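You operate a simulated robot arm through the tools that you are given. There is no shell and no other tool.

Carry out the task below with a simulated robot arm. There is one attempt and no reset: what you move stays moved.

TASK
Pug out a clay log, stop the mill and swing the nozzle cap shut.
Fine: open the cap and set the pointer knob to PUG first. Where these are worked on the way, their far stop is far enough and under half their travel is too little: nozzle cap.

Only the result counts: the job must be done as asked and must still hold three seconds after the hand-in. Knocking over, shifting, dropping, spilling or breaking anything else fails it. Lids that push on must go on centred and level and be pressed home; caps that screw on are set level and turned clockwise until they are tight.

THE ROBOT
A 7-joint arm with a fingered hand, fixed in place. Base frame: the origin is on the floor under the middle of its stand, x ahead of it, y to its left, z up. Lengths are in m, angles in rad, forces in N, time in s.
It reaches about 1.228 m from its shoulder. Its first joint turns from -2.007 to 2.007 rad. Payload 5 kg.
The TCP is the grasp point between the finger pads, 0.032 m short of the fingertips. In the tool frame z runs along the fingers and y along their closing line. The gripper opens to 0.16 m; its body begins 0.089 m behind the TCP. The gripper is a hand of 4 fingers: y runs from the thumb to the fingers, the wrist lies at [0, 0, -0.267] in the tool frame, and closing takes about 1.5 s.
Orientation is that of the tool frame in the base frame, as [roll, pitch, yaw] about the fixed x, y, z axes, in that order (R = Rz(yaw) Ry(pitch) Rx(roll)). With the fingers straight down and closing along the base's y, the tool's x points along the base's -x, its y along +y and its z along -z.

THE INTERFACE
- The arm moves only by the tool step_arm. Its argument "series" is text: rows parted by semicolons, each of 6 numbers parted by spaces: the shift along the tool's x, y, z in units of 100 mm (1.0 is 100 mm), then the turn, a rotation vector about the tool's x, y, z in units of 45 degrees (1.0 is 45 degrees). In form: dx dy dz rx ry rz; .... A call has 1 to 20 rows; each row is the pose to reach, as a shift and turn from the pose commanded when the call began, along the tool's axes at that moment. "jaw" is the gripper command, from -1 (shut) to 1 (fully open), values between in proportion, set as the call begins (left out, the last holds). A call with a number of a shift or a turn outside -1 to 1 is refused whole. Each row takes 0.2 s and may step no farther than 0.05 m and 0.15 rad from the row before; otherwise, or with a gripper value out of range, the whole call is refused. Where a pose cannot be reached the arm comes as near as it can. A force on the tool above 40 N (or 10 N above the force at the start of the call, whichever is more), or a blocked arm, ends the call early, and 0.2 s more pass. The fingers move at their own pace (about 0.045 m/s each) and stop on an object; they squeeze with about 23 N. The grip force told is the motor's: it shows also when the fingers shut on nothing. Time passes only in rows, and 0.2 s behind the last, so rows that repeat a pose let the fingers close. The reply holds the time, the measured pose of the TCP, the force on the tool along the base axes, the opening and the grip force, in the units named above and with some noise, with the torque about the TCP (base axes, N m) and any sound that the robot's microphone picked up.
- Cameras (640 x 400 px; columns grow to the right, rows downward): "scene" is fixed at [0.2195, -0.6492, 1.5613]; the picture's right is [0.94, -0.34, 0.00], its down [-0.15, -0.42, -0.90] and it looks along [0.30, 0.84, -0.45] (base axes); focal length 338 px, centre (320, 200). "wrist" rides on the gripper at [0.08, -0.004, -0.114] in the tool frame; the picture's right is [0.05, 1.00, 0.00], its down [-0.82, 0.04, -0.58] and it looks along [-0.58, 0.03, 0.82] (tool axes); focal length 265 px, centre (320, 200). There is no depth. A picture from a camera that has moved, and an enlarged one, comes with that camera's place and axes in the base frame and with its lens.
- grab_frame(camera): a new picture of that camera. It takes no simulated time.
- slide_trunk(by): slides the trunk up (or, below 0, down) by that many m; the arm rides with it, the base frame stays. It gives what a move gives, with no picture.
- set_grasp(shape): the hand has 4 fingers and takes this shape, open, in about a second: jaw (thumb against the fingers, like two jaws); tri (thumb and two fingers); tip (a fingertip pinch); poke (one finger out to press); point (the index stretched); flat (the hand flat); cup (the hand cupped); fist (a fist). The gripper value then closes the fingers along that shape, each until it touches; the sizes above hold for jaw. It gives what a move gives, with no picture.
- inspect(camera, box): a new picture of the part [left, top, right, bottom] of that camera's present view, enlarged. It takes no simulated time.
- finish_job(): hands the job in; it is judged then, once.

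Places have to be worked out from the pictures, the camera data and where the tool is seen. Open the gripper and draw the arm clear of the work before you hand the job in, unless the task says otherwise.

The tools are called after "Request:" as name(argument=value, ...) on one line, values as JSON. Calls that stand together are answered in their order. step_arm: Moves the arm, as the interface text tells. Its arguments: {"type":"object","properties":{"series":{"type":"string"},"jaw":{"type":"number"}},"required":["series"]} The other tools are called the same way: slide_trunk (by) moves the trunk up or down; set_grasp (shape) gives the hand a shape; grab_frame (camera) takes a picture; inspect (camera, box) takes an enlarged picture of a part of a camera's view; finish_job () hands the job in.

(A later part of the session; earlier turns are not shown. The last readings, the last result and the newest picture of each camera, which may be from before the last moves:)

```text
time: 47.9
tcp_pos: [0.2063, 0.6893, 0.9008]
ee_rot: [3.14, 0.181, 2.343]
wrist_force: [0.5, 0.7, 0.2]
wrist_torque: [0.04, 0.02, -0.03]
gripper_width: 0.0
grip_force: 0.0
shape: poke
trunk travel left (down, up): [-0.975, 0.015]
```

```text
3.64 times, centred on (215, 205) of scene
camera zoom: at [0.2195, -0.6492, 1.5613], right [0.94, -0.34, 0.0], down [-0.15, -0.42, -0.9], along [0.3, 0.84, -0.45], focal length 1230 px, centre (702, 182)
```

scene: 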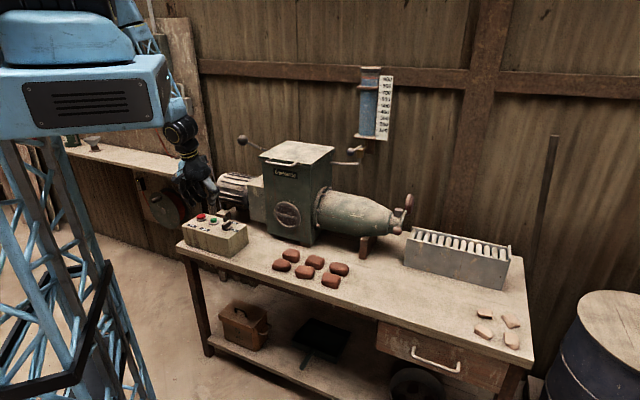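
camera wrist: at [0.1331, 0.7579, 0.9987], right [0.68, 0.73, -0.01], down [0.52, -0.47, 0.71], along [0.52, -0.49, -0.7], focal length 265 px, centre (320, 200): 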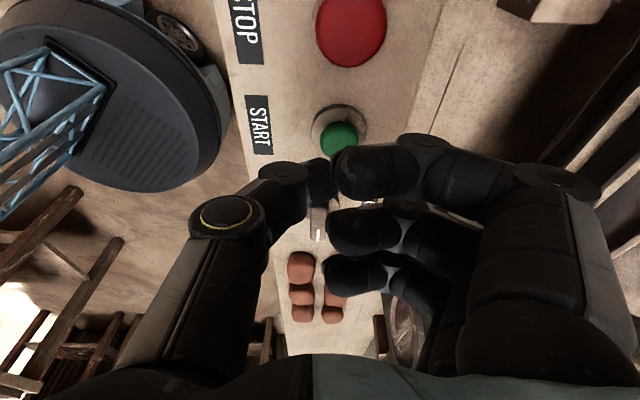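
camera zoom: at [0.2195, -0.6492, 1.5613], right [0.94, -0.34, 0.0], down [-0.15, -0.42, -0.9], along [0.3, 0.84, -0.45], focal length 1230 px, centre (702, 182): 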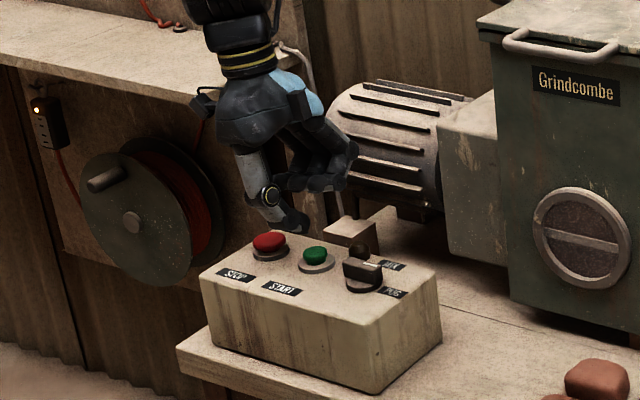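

The thumb tip is close above START. I zoom in to compare the tip with the button position before pressing.

Request:
inspect(camera="scene", box=[190, 180, 240, 230])

Request:
inspect(camera="wrist", box=[250, 80, 430, 220])

```text
8.00 times, centred on (215, 205) of scene
camera zoom: at [0.2195, -0.6492, 1.5613], right [0.94, -0.34, 0.0], down [-0.15, -0.42, -0.9], along [0.3, 0.84, -0.45], focal length 2706 px, centre (1160, 160)
```

zoom: 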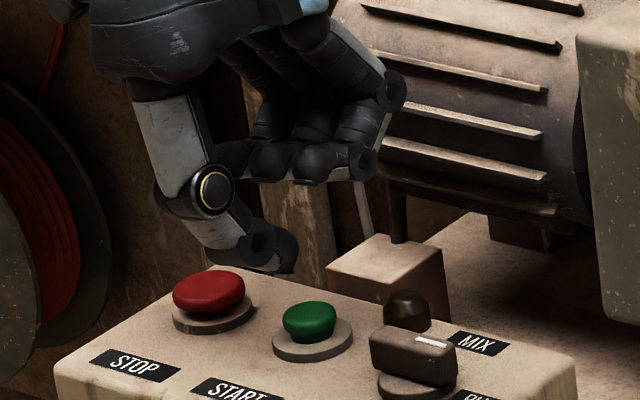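

```text
2.86 times, centred on (340, 150) of wrist
camera zoom: at [0.1331, 0.7579, 0.9987], right [0.68, 0.73, -0.01], down [0.52, -0.47, 0.71], along [0.52, -0.49, -0.7], focal length 758 px, centre (263, 343)
```

zoom: 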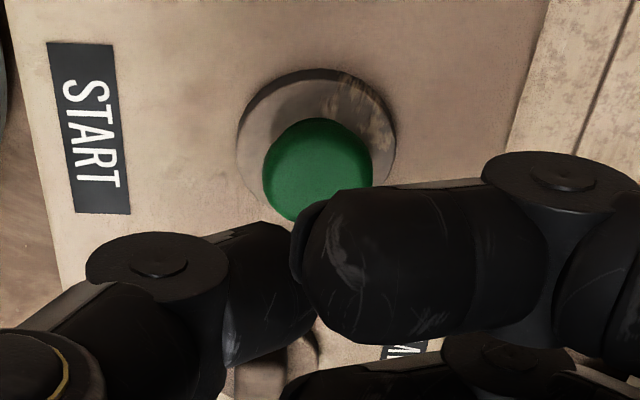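

Comparing both views, the thumb tip has to go about 17 mm further forward and it is still ~35 mm above the button. I correct, go down 20 mm and check again.

Request:
step_arm(series="-0.03 0.17 0 0 0 0; 0.006 0.17 0.2 0 0 0; 0.006 0.17 0.2 0 0 0")

Request:
inspect(camera="scene", box=[190, 180, 240, 230])

Request:
inspect(camera="wrist", box=[250, 80, 430, 220])

```text
time: 48.7
tcp_pos: [0.2213, 0.6988, 0.8819]
ee_rot: [3.14, 0.18, 2.342]
wrist_force: [-0.4, -0.7, -0.3]
wrist_torque: [0.0, -0.02, -0.04]
gripper_width: 0.0
grip_force: 0.0
shape: poke
trunk travel left (down, up): [-0.975, 0.015]
```

```text
8.00 times, centred on (215, 205) of scene
camera zoom: at [0.2195, -0.6492, 1.5613], right [0.94, -0.34, 0.0], down [-0.15, -0.42, -0.9], along [0.3, 0.84, -0.45], focal length 2706 px, centre (1160, 160)
```

zoom: 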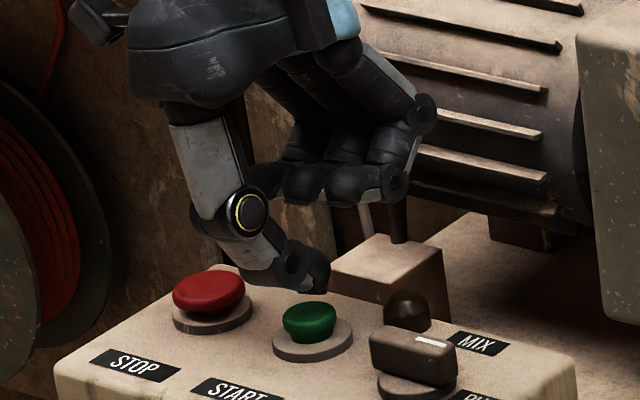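

```text
2.86 times, centred on (340, 150) of wrist
camera zoom: at [0.1477, 0.7669, 0.9791], right [0.68, 0.73, -0.01], down [0.52, -0.47, 0.71], along [0.52, -0.49, -0.7], focal length 758 px, centre (263, 343)
```

zoom: 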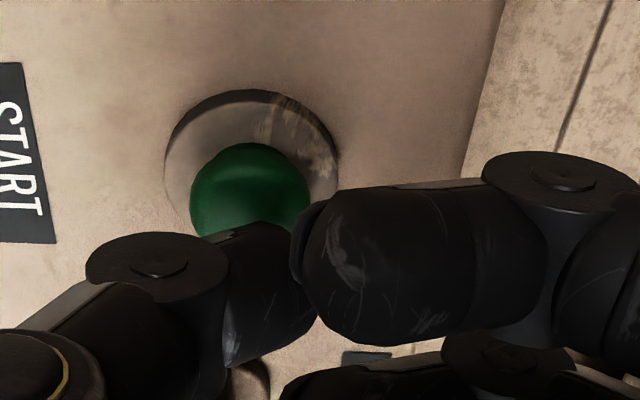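

The thumb tip is now right over START, about 17 mm above its top. The cap is open and the knob is on PUG, so I press START down until it gives.

Request:
step_arm(series="0.014 0 0.08 0 0 0; 0.027 0 0.15 0 0 0; 0.036 0 0.2 0 0 0; 0.043 0 0.24 0 0 0")

Request:
inspect(camera="scene", box=[190, 180, 240, 230])

Request:
grab_frame(camera="scene")

```text
time: 49.8
tcp_pos: [0.2218, 0.7043, 0.861]
ee_rot: [3.136, 0.18, 2.344]
wrist_force: [-3.5, 1.8, 43.3]
wrist_torque: [-0.33, 0.14, -0.07]
gripper_width: 0.0
grip_force: 0.0
shape: poke
trunk travel left (down, up): [-0.975, 0.015]
heard: click
stopped in row 4: the force on the tool passed its limit at 41 N (the readings are from after the stop); the commanded pose is now the measured one
```

```text
8.00 times, centred on (215, 205) of scene
camera zoom: at [0.2195, -0.6492, 1.5613], right [0.94, -0.34, 0.0], down [-0.15, -0.42, -0.9], along [0.3, 0.84, -0.45], focal length 2706 px, centre (1160, 160)
```

zoom: 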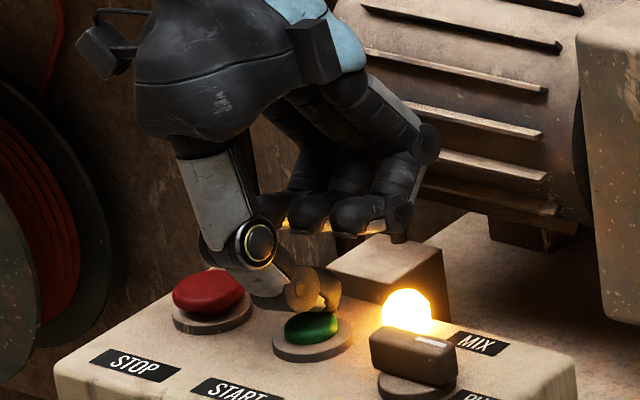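

```text
taken
```

scene: 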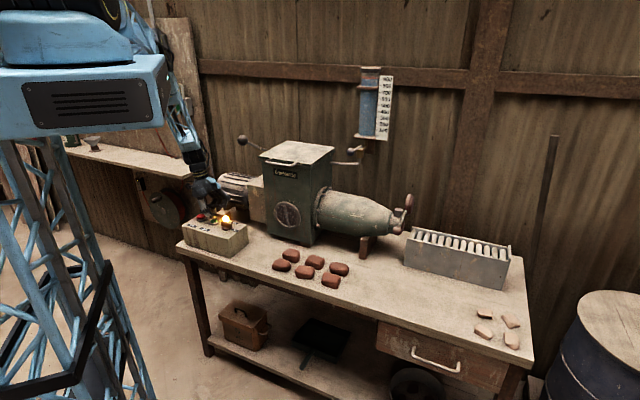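

A click was heard and the lamp is lit, so the mill runs. I lift off and move straight over the STOP button, watching the nozzle.

Request:
step_arm(series="-0.054 0 -0.295 0 0 0; 0.28 0 -0.355 0 0 0; 0.615 0 -0.415 0 0 0")

Request:
inspect(camera="scene", box=[340, 170, 540, 300])

Request:
inspect(camera="scene", box=[180, 170, 260, 260])

Request:
grab_frame(camera="wrist")

```text
time: 50.6
tcp_pos: [0.1725, 0.7474, 0.8884]
ee_rot: [3.141, 0.182, 2.341]
wrist_force: [0.0, 0.5, -0.3]
wrist_torque: [-0.04, 0.01, -0.01]
gripper_width: 0.0003
grip_force: 0.0
shape: poke
trunk travel left (down, up): [-0.975, 0.015]
```

```text
3.08 times, centred on (440, 235) of scene
camera zoom: at [0.2195, -0.6492, 1.5613], right [0.94, -0.34, 0.0], down [-0.15, -0.42, -0.9], along [0.3, 0.84, -0.45], focal length 1041 px, centre (-49, 92)
```

zoom: 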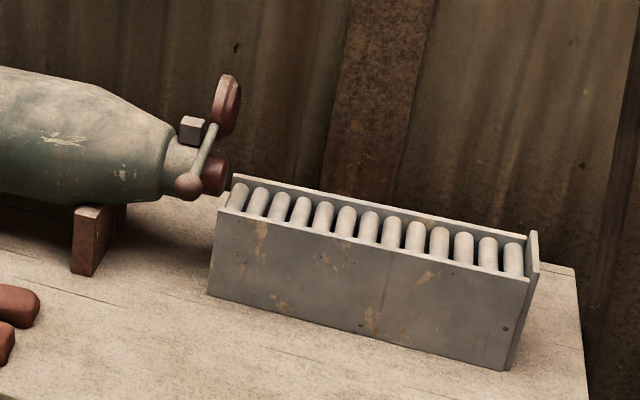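

```text
4.44 times, centred on (220, 215) of scene
camera zoom: at [0.2195, -0.6492, 1.5613], right [0.94, -0.34, 0.0], down [-0.15, -0.42, -0.9], along [0.3, 0.84, -0.45], focal length 1504 px, centre (764, 133)
```

zoom: 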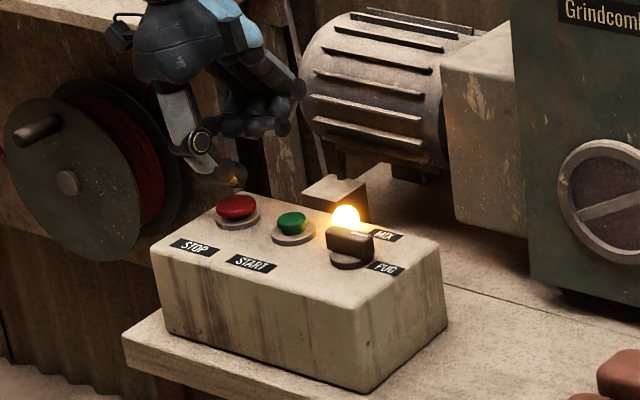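

```text
taken
camera wrist: at [0.0996, 0.8164, 0.9852], right [0.68, 0.73, -0.01], down [0.52, -0.47, 0.72], along [0.52, -0.49, -0.7], focal length 265 px, centre (320, 200)
```

wrist: 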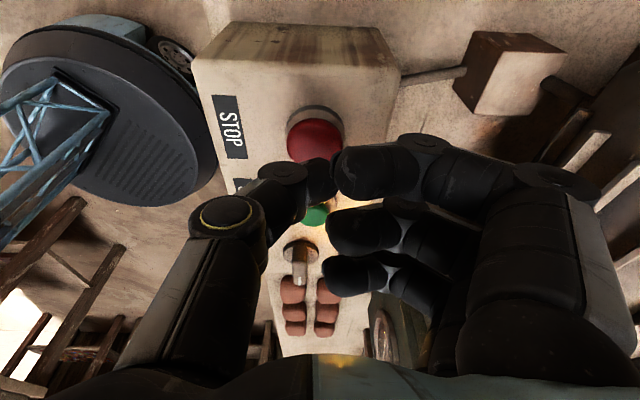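

The log is just showing at the nozzle mouth, and the thumb hovers over STOP. I wait and watch the extrusion.

Request:
step_arm(series="0.05 0 0 0 0 0; 0.05 0 0 0 0 0; 0.05 0 0 0 0 0; 0.05 0 0 0 0 0; 0.05 0 0 0 0 0; 0.05 0 0 0 0 0; 0.05 0 0 0 0 0; 0.05 0 0 0 0 0")

Request:
inspect(camera="scene", box=[340, 170, 540, 300])

Request:
grab_frame(camera="wrist")

```text
time: 52.4
tcp_pos: [0.1693, 0.7517, 0.8883]
ee_rot: [-3.141, 0.181, 2.342]
wrist_force: [-0.5, 0.3, 0.7]
wrist_torque: [-0.02, 0.01, -0.04]
gripper_width: 0.0
grip_force: 0.2
shape: poke
trunk travel left (down, up): [-0.975, 0.015]
```

```text
3.08 times, centred on (440, 235) of scene
camera zoom: at [0.2195, -0.6492, 1.5613], right [0.94, -0.34, 0.0], down [-0.15, -0.42, -0.9], along [0.3, 0.84, -0.45], focal length 1041 px, centre (-49, 92)
```

zoom: 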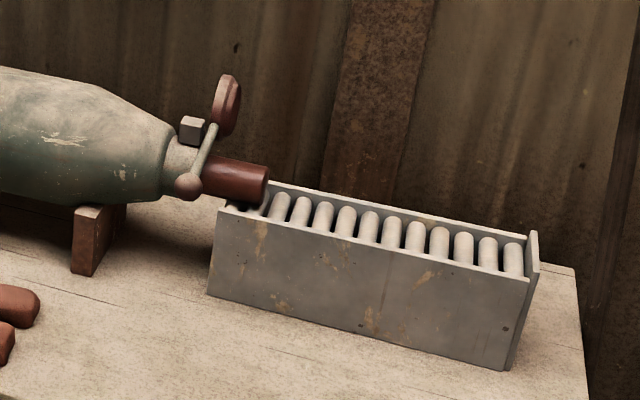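

```text
taken
camera wrist: at [0.0965, 0.8205, 0.9845], right [0.68, 0.73, -0.01], down [0.52, -0.47, 0.72], along [0.52, -0.49, -0.7], focal length 265 px, centre (320, 200)
```

wrist: 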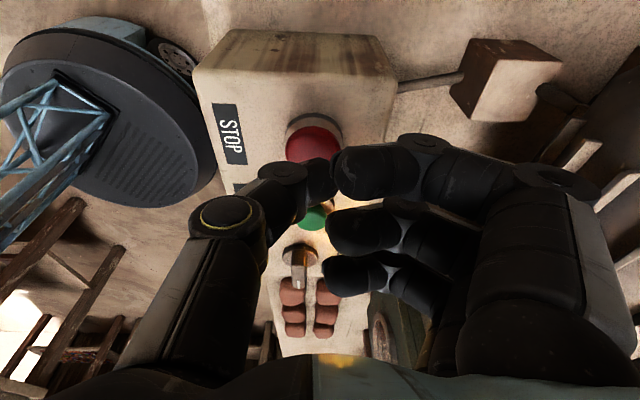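

The log grows about 3 cm per second onto the rollers. I keep hovering over STOP and wait on.

Request:
step_arm(series="0 0 0 0 0 0; 0 0 0 0 0 0; 0 0 0 0 0 0; 0 0 0 0 0 0; 0 0 0 0 0 0; 0 0 0 0 0 0; 0 0 0 0 0 0; 0 0 0 0 0 0; 0 0 0 0 0 0; 0 0 0 0 0 0; 0 0 0 0 0 0; 0 0 0 0 0 0; 0 0 0 0 0 0; 0 0 0 0 0 0")

Request:
inspect(camera="scene", box=[340, 170, 540, 300])

```text
time: 55.4
tcp_pos: [0.1709, 0.7526, 0.888]
ee_rot: [-3.14, 0.182, 2.343]
wrist_force: [1.1, 0.5, 0.0]
wrist_torque: [0.0, 0.01, -0.01]
gripper_width: 0.0
grip_force: 0.0
shape: poke
trunk travel left (down, up): [-0.975, 0.015]
```

```text
3.08 times, centred on (440, 235) of scene
camera zoom: at [0.2195, -0.6492, 1.5613], right [0.94, -0.34, 0.0], down [-0.15, -0.42, -0.9], along [0.3, 0.84, -0.45], focal length 1041 px, centre (-49, 92)
```

zoom: 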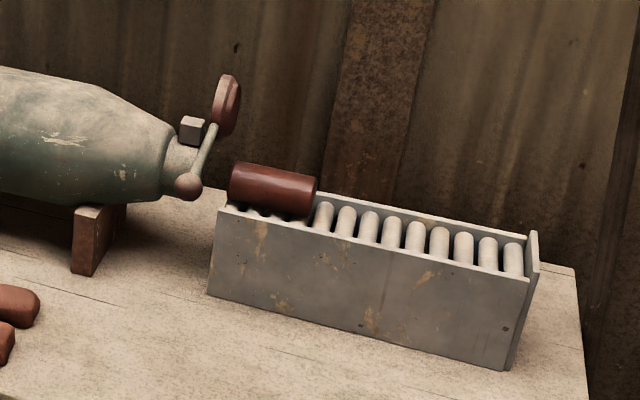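

A complete clay log has separated and lies on the rollers. I press STOP now.

Request:
step_arm(series="0.018 0 0.098 0 0 0; 0.032 0 0.177 0 0 0; 0.043 0 0.236 0 0 0; 0.05 0 0.276 0 0 0; 0.058 0 0.315 0 0 0")

Request:
inspect(camera="scene", box=[180, 170, 260, 260])

Request:
inspect(camera="scene", box=[340, 170, 540, 300])

```text
time: 56.8
tcp_pos: [0.1682, 0.8153, 0.9236]
ee_rot: [3.077, 0.122, 2.338]
wrist_force: [-0.1, -0.3, 0.5]
wrist_torque: [0.0, -0.01, 0.01]
gripper_width: 0.0001
grip_force: 0.1
shape: poke
trunk travel left (down, up): [-0.975, 0.015]
stopped in row 5: the arm was blocked; the commanded pose is now the measured one
```

```text
4.44 times, centred on (220, 215) of scene
camera zoom: at [0.2195, -0.6492, 1.5613], right [0.94, -0.34, 0.0], down [-0.15, -0.42, -0.9], along [0.3, 0.84, -0.45], focal length 1504 px, centre (764, 133)
```

zoom: 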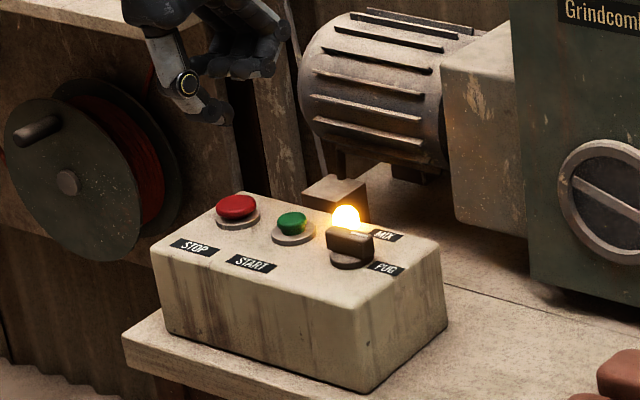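

```text
3.08 times, centred on (440, 235) of scene
camera zoom: at [0.2195, -0.6492, 1.5613], right [0.94, -0.34, 0.0], down [-0.15, -0.42, -0.9], along [0.3, 0.84, -0.45], focal length 1041 px, centre (-49, 92)
```

zoom: 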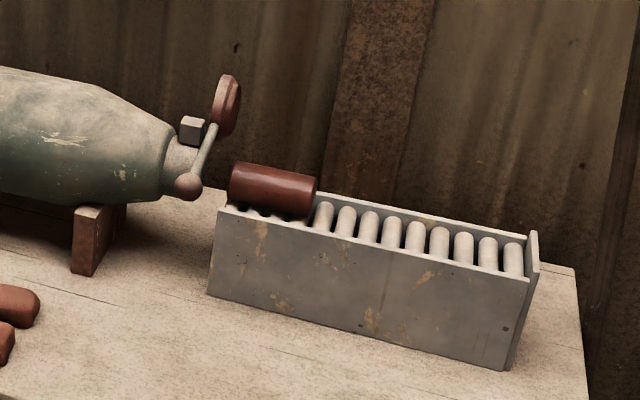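

The arm veered off instead of pressing and reports it was blocked; the mill still runs. I look at the whole situation before moving again.

Request:
grab_frame(camera="scene")

Request:
grab_frame(camera="wrist")

Request:
inspect(camera="scene", box=[60, 0, 280, 200])

```text
taken
```

scene: 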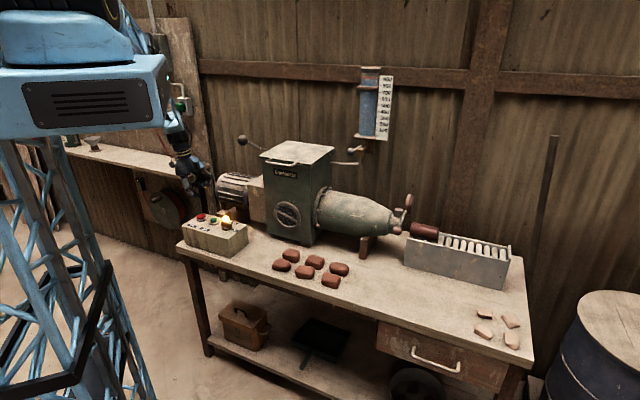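

```text
taken
camera wrist: at [0.0942, 0.8748, 1.0262], right [0.68, 0.73, 0.06], down [0.52, -0.53, 0.67], along [0.53, -0.43, -0.74], focal length 265 px, centre (320, 200)
```

wrist: 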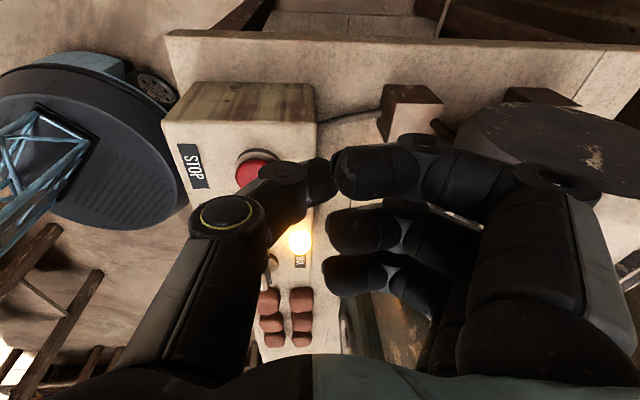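

```text
2.00 times, centred on (170, 100) of scene
camera zoom: at [0.2195, -0.6492, 1.5613], right [0.94, -0.34, 0.0], down [-0.15, -0.42, -0.9], along [0.3, 0.84, -0.45], focal length 677 px, centre (620, 400)
```

zoom: 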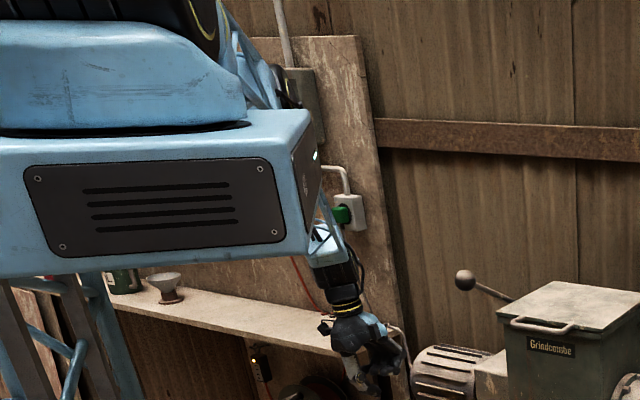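

The arm appears to have run out of reach when lowering over STOP with the trunk this high. I raise the hand and draw it back, and then lower the trunk a bit for a better reach.

Request:
step_arm(series="-0.04 -0.15 -0.3 0 0 0; -0.08 -0.35 -0.6 0 0 0; -0.13 -0.6 -0.95 0 0 0; -0.13 -0.6 -0.95 0 0 0")

Request:
grab_frame(camera="scene")

```text
time: 57.8
tcp_pos: [0.1223, 0.7665, 1.012]
ee_rot: [3.083, 0.126, 2.34]
wrist_force: [-0.2, 0.1, -0.5]
wrist_torque: [-0.05, 0.03, 0.02]
gripper_width: 0.0
grip_force: 0.1
shape: poke
trunk travel left (down, up): [-0.975, 0.015]
```

```text
taken
```

scene: 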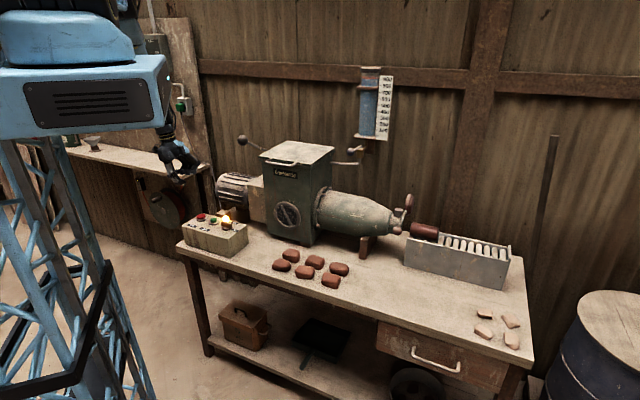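

The arm moves freely again. I lower the trunk by 0.1 m, which still leaves the thumb well above the box.

Request:
slide_trunk(by=-0.1)

Request:
grab_frame(camera="wrist")

Request:
inspect(camera="scene", box=[340, 170, 540, 300])

```text
time: 59.1
tcp_pos: [0.1208, 0.7662, 0.9132]
ee_rot: [3.081, 0.127, 2.339]
wrist_force: [0.2, 0.7, -0.3]
wrist_torque: [0.0, -0.01, 0.0]
gripper_width: 0.0001
grip_force: 0.1
shape: poke
trunk travel left (down, up): [-0.875, 0.115]
```

```text
taken
camera wrist: at [0.0474, 0.8256, 1.0146], right [0.68, 0.73, 0.05], down [0.52, -0.53, 0.68], along [0.52, -0.43, -0.73], focal length 265 px, centre (320, 200)
```

wrist: 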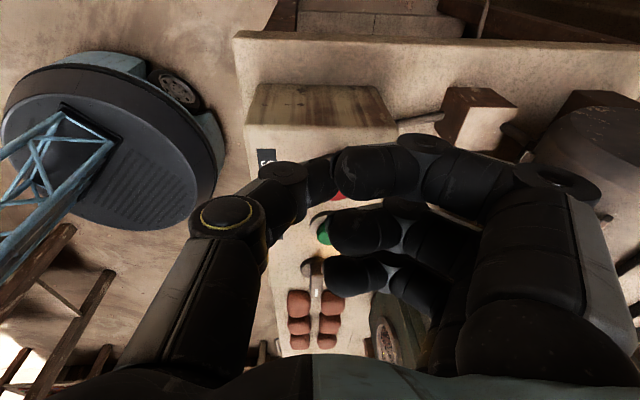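

```text
3.08 times, centred on (440, 235) of scene
camera zoom: at [0.2195, -0.6492, 1.5613], right [0.94, -0.34, 0.0], down [-0.15, -0.42, -0.9], along [0.3, 0.84, -0.45], focal length 1041 px, centre (-49, 92)
```

zoom: 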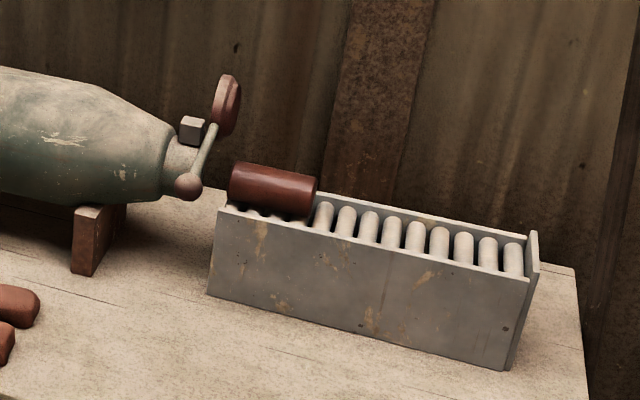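

The log lies still on the rollers. I bring the thumb tip back over STOP, about 20 mm above it.

Request:
step_arm(series="-0.22 0.09 0.05 0 0 0; -0.445 0.174 0.28 0 0 0; -0.445 0.174 0.28 0 0 0")

Request:
inspect(camera="wrist", box=[240, 80, 420, 220])

Request:
inspect(camera="scene", box=[180, 180, 230, 230])

```text
time: 59.9
tcp_pos: [0.1691, 0.7446, 0.8916]
ee_rot: [3.08, 0.125, 2.337]
wrist_force: [0.0, -0.2, 0.1]
wrist_torque: [0.02, 0.0, 0.01]
gripper_width: 0.0
grip_force: 0.1
shape: poke
trunk travel left (down, up): [-0.875, 0.115]
```

```text
2.86 times, centred on (330, 150) of wrist
camera zoom: at [0.0937, 0.8042, 0.9933], right [0.68, 0.73, 0.05], down [0.52, -0.53, 0.68], along [0.53, -0.43, -0.73], focal length 758 px, centre (291, 343)
```

zoom: 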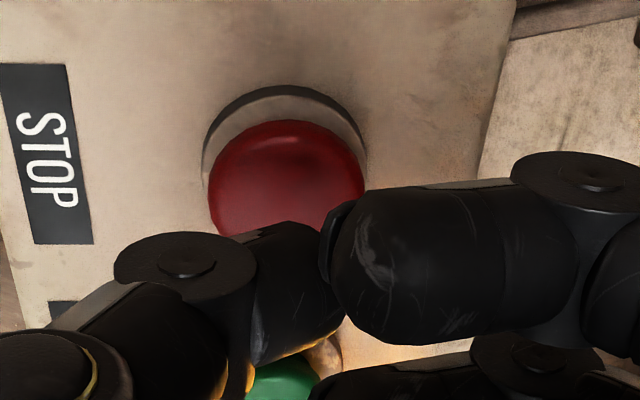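

```text
8.00 times, centred on (205, 205) of scene
camera zoom: at [0.2195, -0.6492, 1.5613], right [0.94, -0.34, 0.0], down [-0.15, -0.42, -0.9], along [0.3, 0.84, -0.45], focal length 2706 px, centre (1240, 160)
```

zoom: 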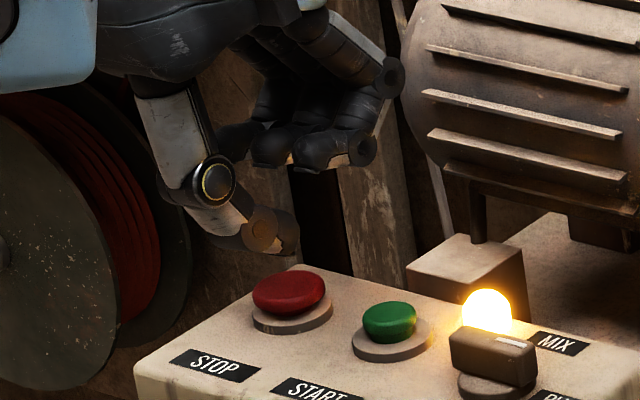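

The thumb is centred over STOP. I press it down.

Request:
step_arm(series="0.013 -0.006 0.1 0 0 0; 0.023 -0.011 0.18 0 0 0; 0.03 -0.014 0.24 0 0 0; 0.036 -0.017 0.28 0 0 0; 0.042 -0.02 0.33 0 0 0")

Request:
inspect(camera="scene", box=[180, 170, 260, 260])

```text
time: 61.1
tcp_pos: [0.1663, 0.745, 0.8606]
ee_rot: [3.08, 0.124, 2.339]
wrist_force: [-6.2, -10.1, 34.5]
wrist_torque: [0.0, 0.04, 0.0]
gripper_width: 0.0
grip_force: 0.1
shape: poke
trunk travel left (down, up): [-0.875, 0.115]
heard: click
```

```text
4.44 times, centred on (220, 215) of scene
camera zoom: at [0.2195, -0.6492, 1.5613], right [0.94, -0.34, 0.0], down [-0.15, -0.42, -0.9], along [0.3, 0.84, -0.45], focal length 1504 px, centre (764, 133)
```

zoom: 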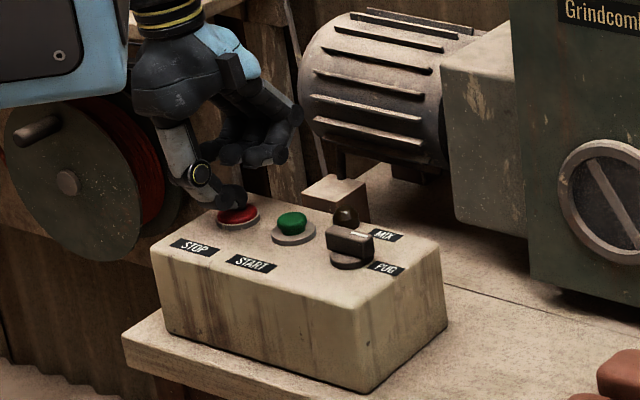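

A click was heard and the lamp went out, so the mill is stopped. I lift off, set the hand upright and draw back from the box.

Request:
step_arm(series="-0.04 0.02 -0.3 0 0 0; -0.08 0.04 -0.6 0 0.05 0; -0.127 0.06 -0.99 0.04 0.1 0; -0.127 -0.4 -0.99 0.078 0.159 0; -0.127 -0.8 -0.99 0.078 0.159 0")

Request:
step_arm(series="0 0 0 0 0 -0.166; 0 0 0 0 0 -0.333; 0 0 0 0 0 -0.5; 0 0 0 0 0 -0.666; 0 0 0 0 0 -0.833; 0 0 0 0 0 -1")

Request:
step_arm(series="0 0 0 0 0 -0.166; 0 0 0 0 0 -0.333; 0 0 0 0 0 -0.5; 0 0 0 0 0 -0.666; 0 0 0 0 0 -0.833; 0 0 0 0 0 -1")

Request:
grab_frame(camera="scene")

Request:
inspect(camera="scene", box=[180, 180, 260, 260])

```text
time: 62.3
tcp_pos: [0.1057, 0.6839, 0.952]
ee_rot: [-3.141, 0.0, 2.342]
wrist_force: [-0.1, -0.3, 0.3]
wrist_torque: [0.03, 0.0, -0.01]
gripper_width: 0.0001
grip_force: 0.1
shape: poke
trunk travel left (down, up): [-0.875, 0.115]
```

```text
time: 63.7
tcp_pos: [0.1058, 0.6848, 0.9524]
ee_rot: [-3.141, 0.0, 3.129]
wrist_force: [1.3, 0.3, 0.4]
wrist_torque: [0.0, 0.01, 0.0]
gripper_width: 0.0
grip_force: 0.0
shape: poke
trunk travel left (down, up): [-0.875, 0.115]
```

```text
time: 65.1
tcp_pos: [0.107, 0.6857, 0.9529]
ee_rot: [3.14, 0.001, -2.369]
wrist_force: [-0.4, 0.0, -0.5]
wrist_torque: [-0.02, -0.02, -0.01]
gripper_width: 0.0002
grip_force: 0.0
shape: poke
trunk travel left (down, up): [-0.875, 0.115]
```

```text
taken
```

scene: 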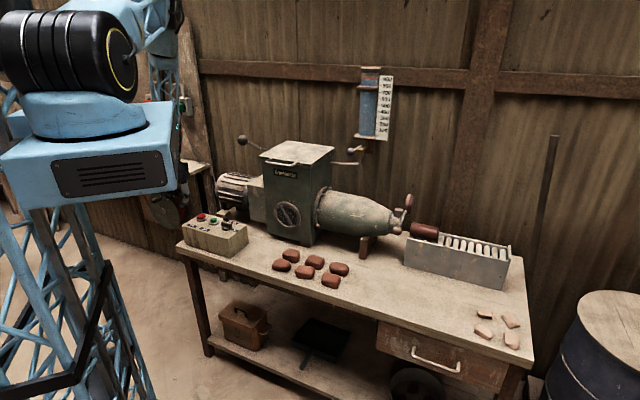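

```text
5.00 times, centred on (220, 220) of scene
camera zoom: at [0.2195, -0.6492, 1.5613], right [0.94, -0.34, 0.0], down [-0.15, -0.42, -0.9], along [0.3, 0.84, -0.45], focal length 1691 px, centre (820, 100)
```

zoom: 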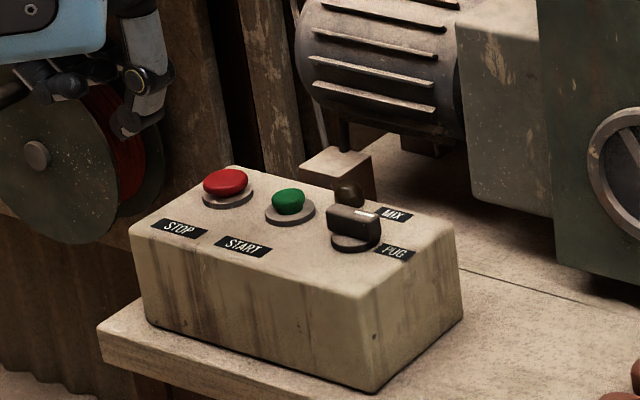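

The mill is off and the knob and buttons are untouched. I raise the hand and travel back along the front of the mill toward the nozzle.

Request:
step_arm(series="0 -0.33 -0.33 0 0 0; 0 -0.66 -0.66 0 0 0; 0 -0.98 -0.98 0 0 0")

Request:
step_arm(series="0 -0.48 0 0 0 0; 0 -0.96 0 0 0 0")

Request:
step_arm(series="0 -0.48 0 0 0 0; 0 -0.96 0 0 0 0")

Request:
step_arm(series="0 -0.48 0 0 0 0; 0 -0.96 0 0 0 0")

Request:
step_arm(series="0 -0.48 0 0 0 0; 0 -0.96 0 0 0 0")

Request:
grab_frame(camera="scene")

```text
time: 65.9
tcp_pos: [0.1754, 0.613, 1.0525]
ee_rot: [-3.141, -0.003, -2.371]
wrist_force: [0.3, -1.2, -0.5]
wrist_torque: [0.06, 0.05, 0.0]
gripper_width: 0.0
grip_force: 0.0
shape: poke
trunk travel left (down, up): [-0.875, 0.115]
```

```text
time: 66.5
tcp_pos: [0.2432, 0.5451, 1.0502]
ee_rot: [3.139, 0.0, -2.369]
wrist_force: [-0.5, 0.0, 0.9]
wrist_torque: [-0.02, -0.01, 0.01]
gripper_width: 0.0
grip_force: 0.0
shape: poke
trunk travel left (down, up): [-0.875, 0.115]
```

```text
time: 67.1
tcp_pos: [0.3097, 0.4758, 1.0502]
ee_rot: [-3.14, -0.003, -2.37]
wrist_force: [-0.2, 0.0, 0.2]
wrist_torque: [-0.05, 0.05, 0.03]
gripper_width: 0.0002
grip_force: 0.0
shape: poke
trunk travel left (down, up): [-0.875, 0.115]
```

```text
time: 67.7
tcp_pos: [0.3758, 0.4066, 1.0501]
ee_rot: [3.139, 0.002, -2.37]
wrist_force: [-0.4, -0.9, -0.5]
wrist_torque: [0.02, -0.01, -0.01]
gripper_width: 0.0
grip_force: 0.0
shape: poke
trunk travel left (down, up): [-0.875, 0.115]
```

```text
time: 68.3
tcp_pos: [0.4428, 0.3376, 1.05]
ee_rot: [3.139, 0.001, -2.369]
wrist_force: [-0.1, 0.0, 0.0]
wrist_torque: [0.01, 0.02, 0.01]
gripper_width: 0.0002
grip_force: 0.1
shape: poke
trunk travel left (down, up): [-0.875, 0.115]
```

```text
taken
```

scene: 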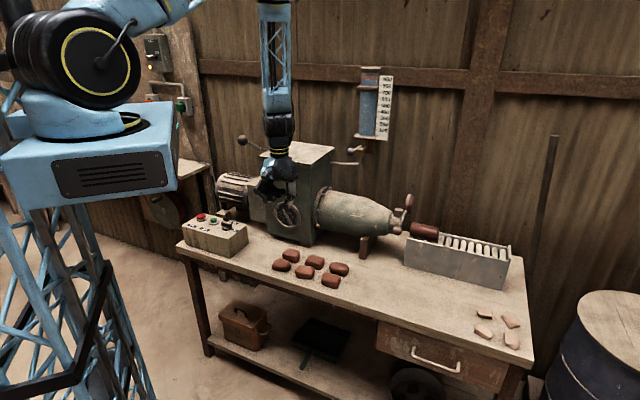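

Free of obstacles here, so I switch back to the jaw shape and continue toward the nozzle.

Request:
set_grasp(shape="jaw")

Request:
step_arm(series="0 -0.38 -0.3 0 0 0; 0 -0.76 -0.6 0 0 0; 0 -1 -0.95 0 0 0", jaw=-0.35)

Request:
step_arm(series="0 -0.48 0 0 0 0; 0 -0.96 0 0 0 0; 0 -1 0 0 0 0")

Request:
step_arm(series="-0.2 -0.4 0 0 0 0; -0.4 -0.8 0 0 0 0; -0.6 -1 0 0 0 0")

Request:
slide_trunk(by=-0.1)

Request:
grab_frame(camera="wrist")

Request:
grab_frame(camera="scene")

```text
time: 69.2
tcp_pos: [0.443, 0.3397, 1.0499]
ee_rot: [-3.141, -0.002, -2.37]
wrist_force: [1.3, 0.0, -0.3]
wrist_torque: [-0.02, -0.02, 0.03]
gripper_width: 0.1601
grip_force: 0.0
shape: jaw
trunk travel left (down, up): [-0.875, 0.115]
```

```text
time: 70.0
tcp_pos: [0.5117, 0.2655, 1.147]
ee_rot: [3.141, -0.002, -2.371]
wrist_force: [0.0, -0.6, 0.2]
wrist_torque: [0.05, -0.03, 0.02]
gripper_width: 0.0902
grip_force: 0.1
shape: jaw
trunk travel left (down, up): [-0.875, 0.115]
```

```text
time: 70.8
tcp_pos: [0.5812, 0.1956, 1.1453]
ee_rot: [-3.141, 0.001, -2.372]
wrist_force: [0.7, 0.3, -0.4]
wrist_torque: [-0.04, 0.01, 0.02]
gripper_width: 0.0523
grip_force: 0.0
shape: jaw
trunk travel left (down, up): [-0.875, 0.115]
```

```text
time: 71.6
tcp_pos: [0.6953, 0.1661, 1.1445]
ee_rot: [3.14, -0.003, -2.369]
wrist_force: [0.5, 0.2, 0.2]
wrist_torque: [-0.01, 0.02, 0.01]
gripper_width: 0.0522
grip_force: 0.0
shape: jaw
trunk travel left (down, up): [-0.875, 0.115]
```

```text
time: 72.9
tcp_pos: [0.6945, 0.1668, 1.0464]
ee_rot: [3.141, 0.001, -2.371]
wrist_force: [0.3, -0.2, 1.1]
wrist_torque: [0.03, -0.01, -0.01]
gripper_width: 0.0519
grip_force: 0.1
shape: jaw
trunk travel left (down, up): [-0.775, 0.215]
```

```text
taken
camera wrist: at [0.6393, 0.1072, 1.1589], right [-0.73, 0.68, 0.0], down [0.56, 0.6, 0.58], along [0.39, 0.42, -0.82], focal length 265 px, centre (320, 200)
```

wrist: 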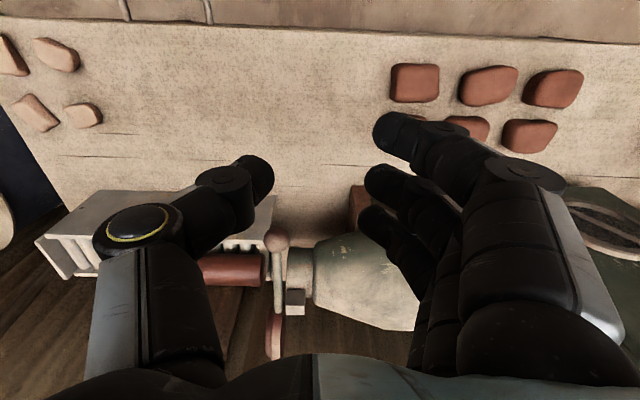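

```text
taken
```

scene: 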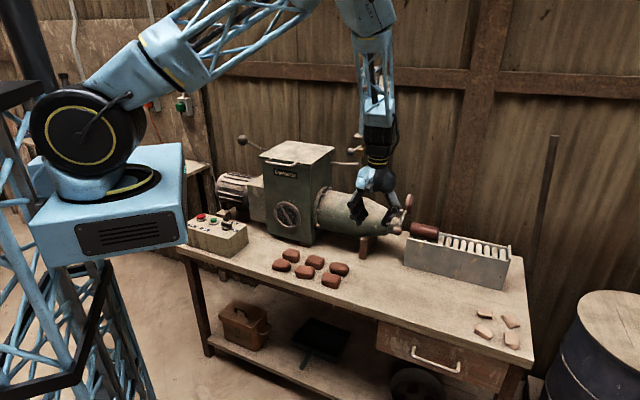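

The lever ball is seen at about (0.842, 0.244, 0.908), as left. I tilt the hand to point level at the ball, stopping 10 cm short of it.

Request:
step_arm(series="-0.042 -0.08 0.1 0 -0.162 0; -0.083 -0.16 0.2 0 -0.323 0; -0.125 -0.24 0.3 0 -0.485 0; -0.167 -0.32 0.4 0 -0.647 0; -0.208 -0.4 0.5 0 -0.808 0; -0.25 -0.483 0.6 0 -0.97 0")

Request:
step_arm(series="0.047 0 0.13 0 -0.167 0; 0.093 0 0.26 0 -0.333 0; 0.14 0 0.395 0 -0.5 0; 0.187 0 0.53 0 -0.667 0; 0.233 0 0.66 0 -0.833 0; 0.28 0 0.789 0 -1 0")

Request:
grab_frame(camera="wrist")

Request:
inspect(camera="scene", box=[340, 130, 460, 270])

```text
time: 74.3
tcp_pos: [0.7462, 0.1491, 0.9854]
ee_rot: [3.141, 0.763, -2.37]
wrist_force: [0.4, 0.0, 0.1]
wrist_torque: [0.02, 0.01, 0.04]
gripper_width: 0.0523
grip_force: 0.1
shape: jaw
trunk travel left (down, up): [-0.775, 0.215]
```

```text
time: 75.7
tcp_pos: [0.7712, 0.1746, 0.9091]
ee_rot: [3.136, 1.548, -2.375]
wrist_force: [0.3, 0.3, -0.1]
wrist_torque: [0.0, 0.01, 0.01]
gripper_width: 0.0526
grip_force: 0.0
shape: jaw
trunk travel left (down, up): [-0.775, 0.215]
```

```text
taken
camera wrist: at [0.6901, 0.0893, 0.8306], right [-0.7, 0.72, -0.05], down [-0.43, -0.36, 0.83], along [0.57, 0.6, 0.56], focal length 265 px, centre (320, 200)
```

wrist: 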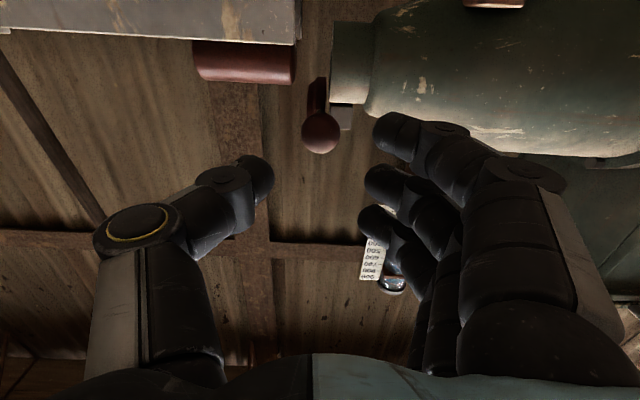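

```text
2.86 times, centred on (400, 200) of scene
camera zoom: at [0.2195, -0.6492, 1.5613], right [0.94, -0.34, 0.0], down [-0.15, -0.42, -0.9], along [0.3, 0.84, -0.45], focal length 966 px, centre (91, 200)
```

zoom: 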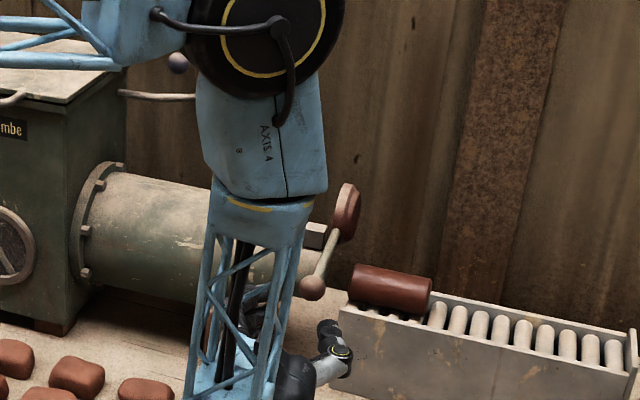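

The ball lies straight ahead, 0.10 m along the fingers. I advance onto it and close the hand.

Request:
step_arm(series="-0.01 0 0.35 0 0 0; -0.02 0 0.7 0 0 0; -0.03 0 1 0 0 0; -0.03 0 1 0 0 0")

Request:
grab_frame(camera="wrist")

```text
time: 76.7
tcp_pos: [0.8417, 0.2434, 0.9087]
ee_rot: [3.138, 1.546, -2.376]
wrist_force: [-0.3, -0.4, 0.6]
wrist_torque: [0.03, -0.03, 0.01]
gripper_width: 0.0523
grip_force: 0.1
shape: jaw
trunk travel left (down, up): [-0.775, 0.215]
```

```text
taken
camera wrist: at [0.7614, 0.1587, 0.8314], right [-0.7, 0.72, -0.05], down [-0.43, -0.36, 0.83], along [0.57, 0.6, 0.56], focal length 265 px, centre (320, 200)
```

wrist: 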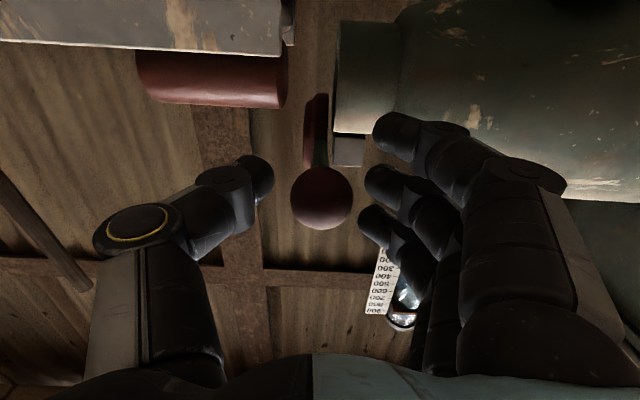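

The ball is centred between the thumb and fingers. I close on it.

Request:
step_arm(series="0 0 0 0 0 0; 0 0 0 0 0 0; 0 0 0 0 0 0; 0 0 0 0 0 0; 0 0 0 0 0 0; 0 0 0 0 0 0; 0 0 0 0 0 0", jaw=-1)

Request:
grab_frame(camera="wrist")

```text
time: 78.3
tcp_pos: [0.845, 0.2413, 0.9087]
ee_rot: [-3.134, 1.546, -2.365]
wrist_force: [16.9, -2.0, 2.0]
wrist_torque: [0.03, -0.04, -0.17]
gripper_width: 0.0031
grip_force: 23.5
shape: jaw
trunk travel left (down, up): [-0.775, 0.215]
```

```text
taken
camera wrist: at [0.7627, 0.1581, 0.8314], right [-0.7, 0.72, -0.05], down [-0.43, -0.36, 0.83], along [0.58, 0.6, 0.56], focal length 265 px, centre (320, 200)
```

wrist: 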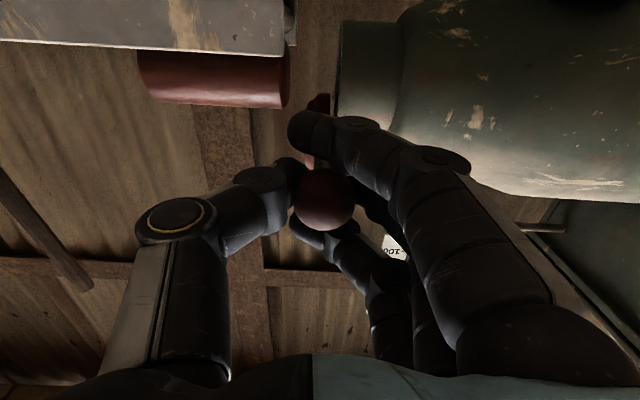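

The ball is gripped. I now retrace the arc upward, two small steps first, watching the force.

Request:
step_arm(series="-0.141 0 -0.038 0 0.146 0; -0.286 0 -0.057 0 0.292 0")

Request:
grab_frame(camera="wrist")

Request:
inspect(camera="scene", box=[340, 130, 460, 270])

```text
time: 78.9
tcp_pos: [0.8398, 0.2405, 0.9382]
ee_rot: [-3.14, 1.316, -2.369]
wrist_force: [29.6, 8.4, -0.3]
wrist_torque: [0.01, -0.15, -0.21]
gripper_width: 0.0015
grip_force: 22.8
shape: jaw
trunk travel left (down, up): [-0.775, 0.215]
```

```text
taken
camera wrist: at [0.749, 0.1464, 0.8882], right [-0.71, 0.71, -0.05], down [-0.28, -0.22, 0.93], along [0.65, 0.67, 0.35], focal length 265 px, centre (320, 200)
```

wrist: 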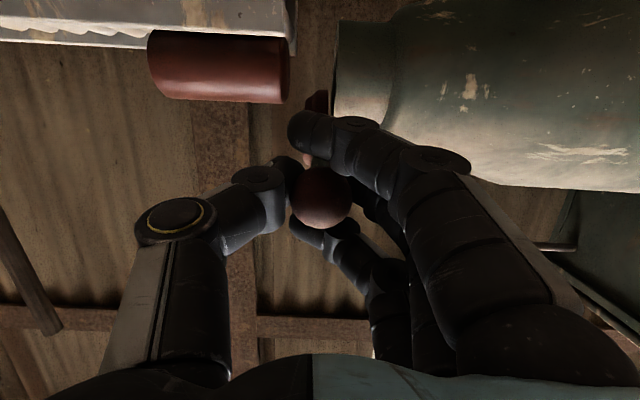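

```text
2.86 times, centred on (400, 200) of scene
camera zoom: at [0.2195, -0.6492, 1.5613], right [0.94, -0.34, 0.0], down [-0.15, -0.42, -0.9], along [0.3, 0.84, -0.45], focal length 966 px, centre (91, 200)
```

zoom: 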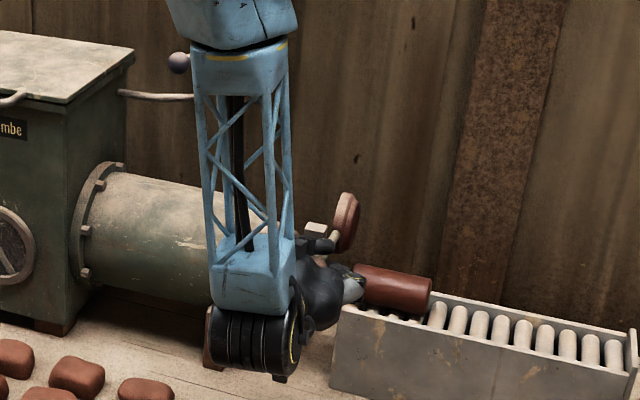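

The pull toward the pivot has grown to about 27 N, so my arc is a few mm too wide. I tighten the radius while continuing upward.

Request:
step_arm(series="-0.16 0 0.006 0 0.146 0; -0.305 0 -0.006 0 0.292 0")

Request:
grab_frame(camera="wrist")

Request:
inspect(camera="scene", box=[340, 130, 460, 270])

```text
time: 79.5
tcp_pos: [0.8446, 0.2445, 0.9661]
ee_rot: [-3.142, 1.085, -2.37]
wrist_force: [22.4, 6.3, -6.6]
wrist_torque: [-0.03, -0.06, -0.14]
gripper_width: 0.0016
grip_force: 23.3
shape: jaw
trunk travel left (down, up): [-0.775, 0.215]
```

```text
taken
camera wrist: at [0.7481, 0.1451, 0.9474], right [-0.71, 0.7, -0.05], down [-0.12, -0.06, 0.99], along [0.69, 0.71, 0.13], focal length 265 px, centre (320, 200)
```

wrist: 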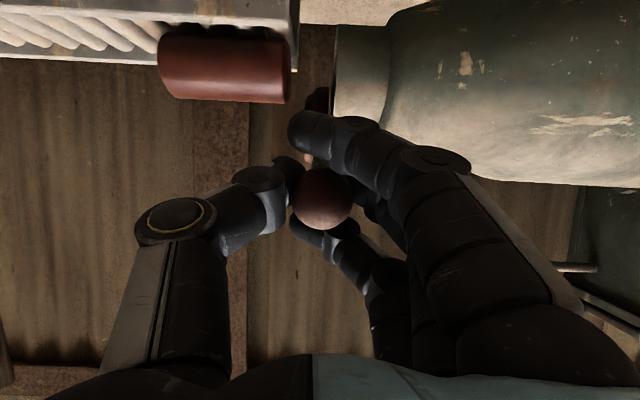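

```text
2.86 times, centred on (400, 200) of scene
camera zoom: at [0.2195, -0.6492, 1.5613], right [0.94, -0.34, 0.0], down [-0.15, -0.42, -0.9], along [0.3, 0.84, -0.45], focal length 966 px, centre (91, 200)
```

zoom: 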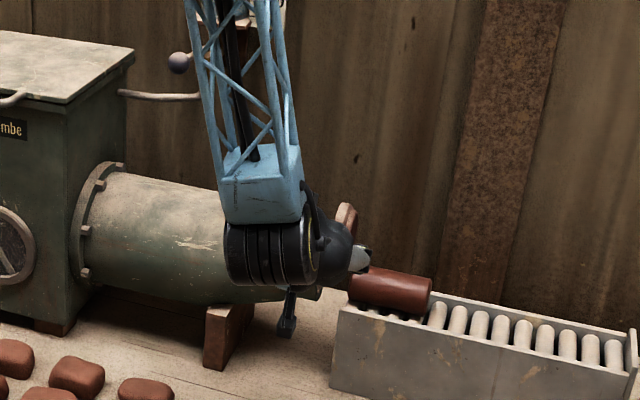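

The lever follows. I tighten the arc by another 3 mm and go on up.

Request:
step_arm(series="-0.165 0 0 0 0.15 0; -0.308 0 -0.003 0 0.3 0; -0.45 0 0.01 0 0.45 0")

Request:
grab_frame(camera="wrist")

Request:
inspect(camera="scene", box=[340, 130, 460, 270])

```text
time: 80.3
tcp_pos: [0.8602, 0.2595, 1.0045]
ee_rot: [3.14, 0.73, -2.371]
wrist_force: [19.8, 5.1, -16.5]
wrist_torque: [-0.09, -0.1, -0.07]
gripper_width: 0.0016
grip_force: 23.2
shape: jaw
trunk travel left (down, up): [-0.775, 0.215]
```

```text
taken
camera wrist: at [0.766, 0.1619, 1.0351], right [-0.72, 0.69, -0.03], down [0.13, 0.19, 0.97], along [0.68, 0.7, -0.22], focal length 265 px, centre (320, 200)
```

wrist: 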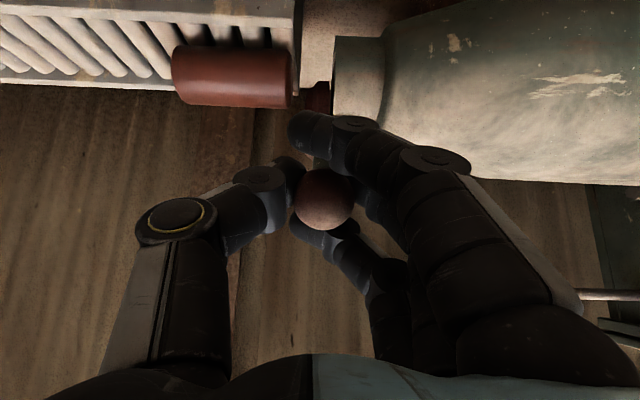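

```text
2.86 times, centred on (400, 200) of scene
camera zoom: at [0.2195, -0.6492, 1.5613], right [0.94, -0.34, 0.0], down [-0.15, -0.42, -0.9], along [0.3, 0.84, -0.45], focal length 966 px, centre (91, 200)
```

zoom: 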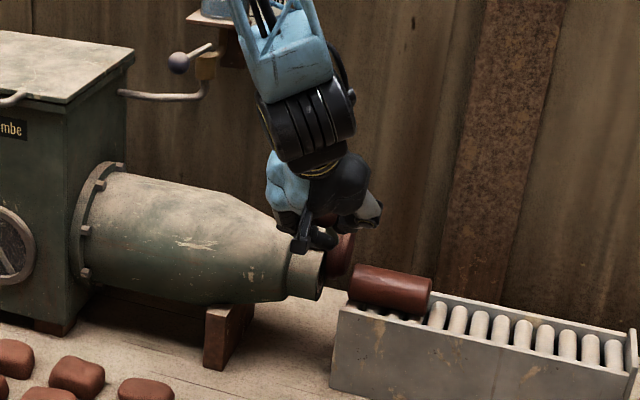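

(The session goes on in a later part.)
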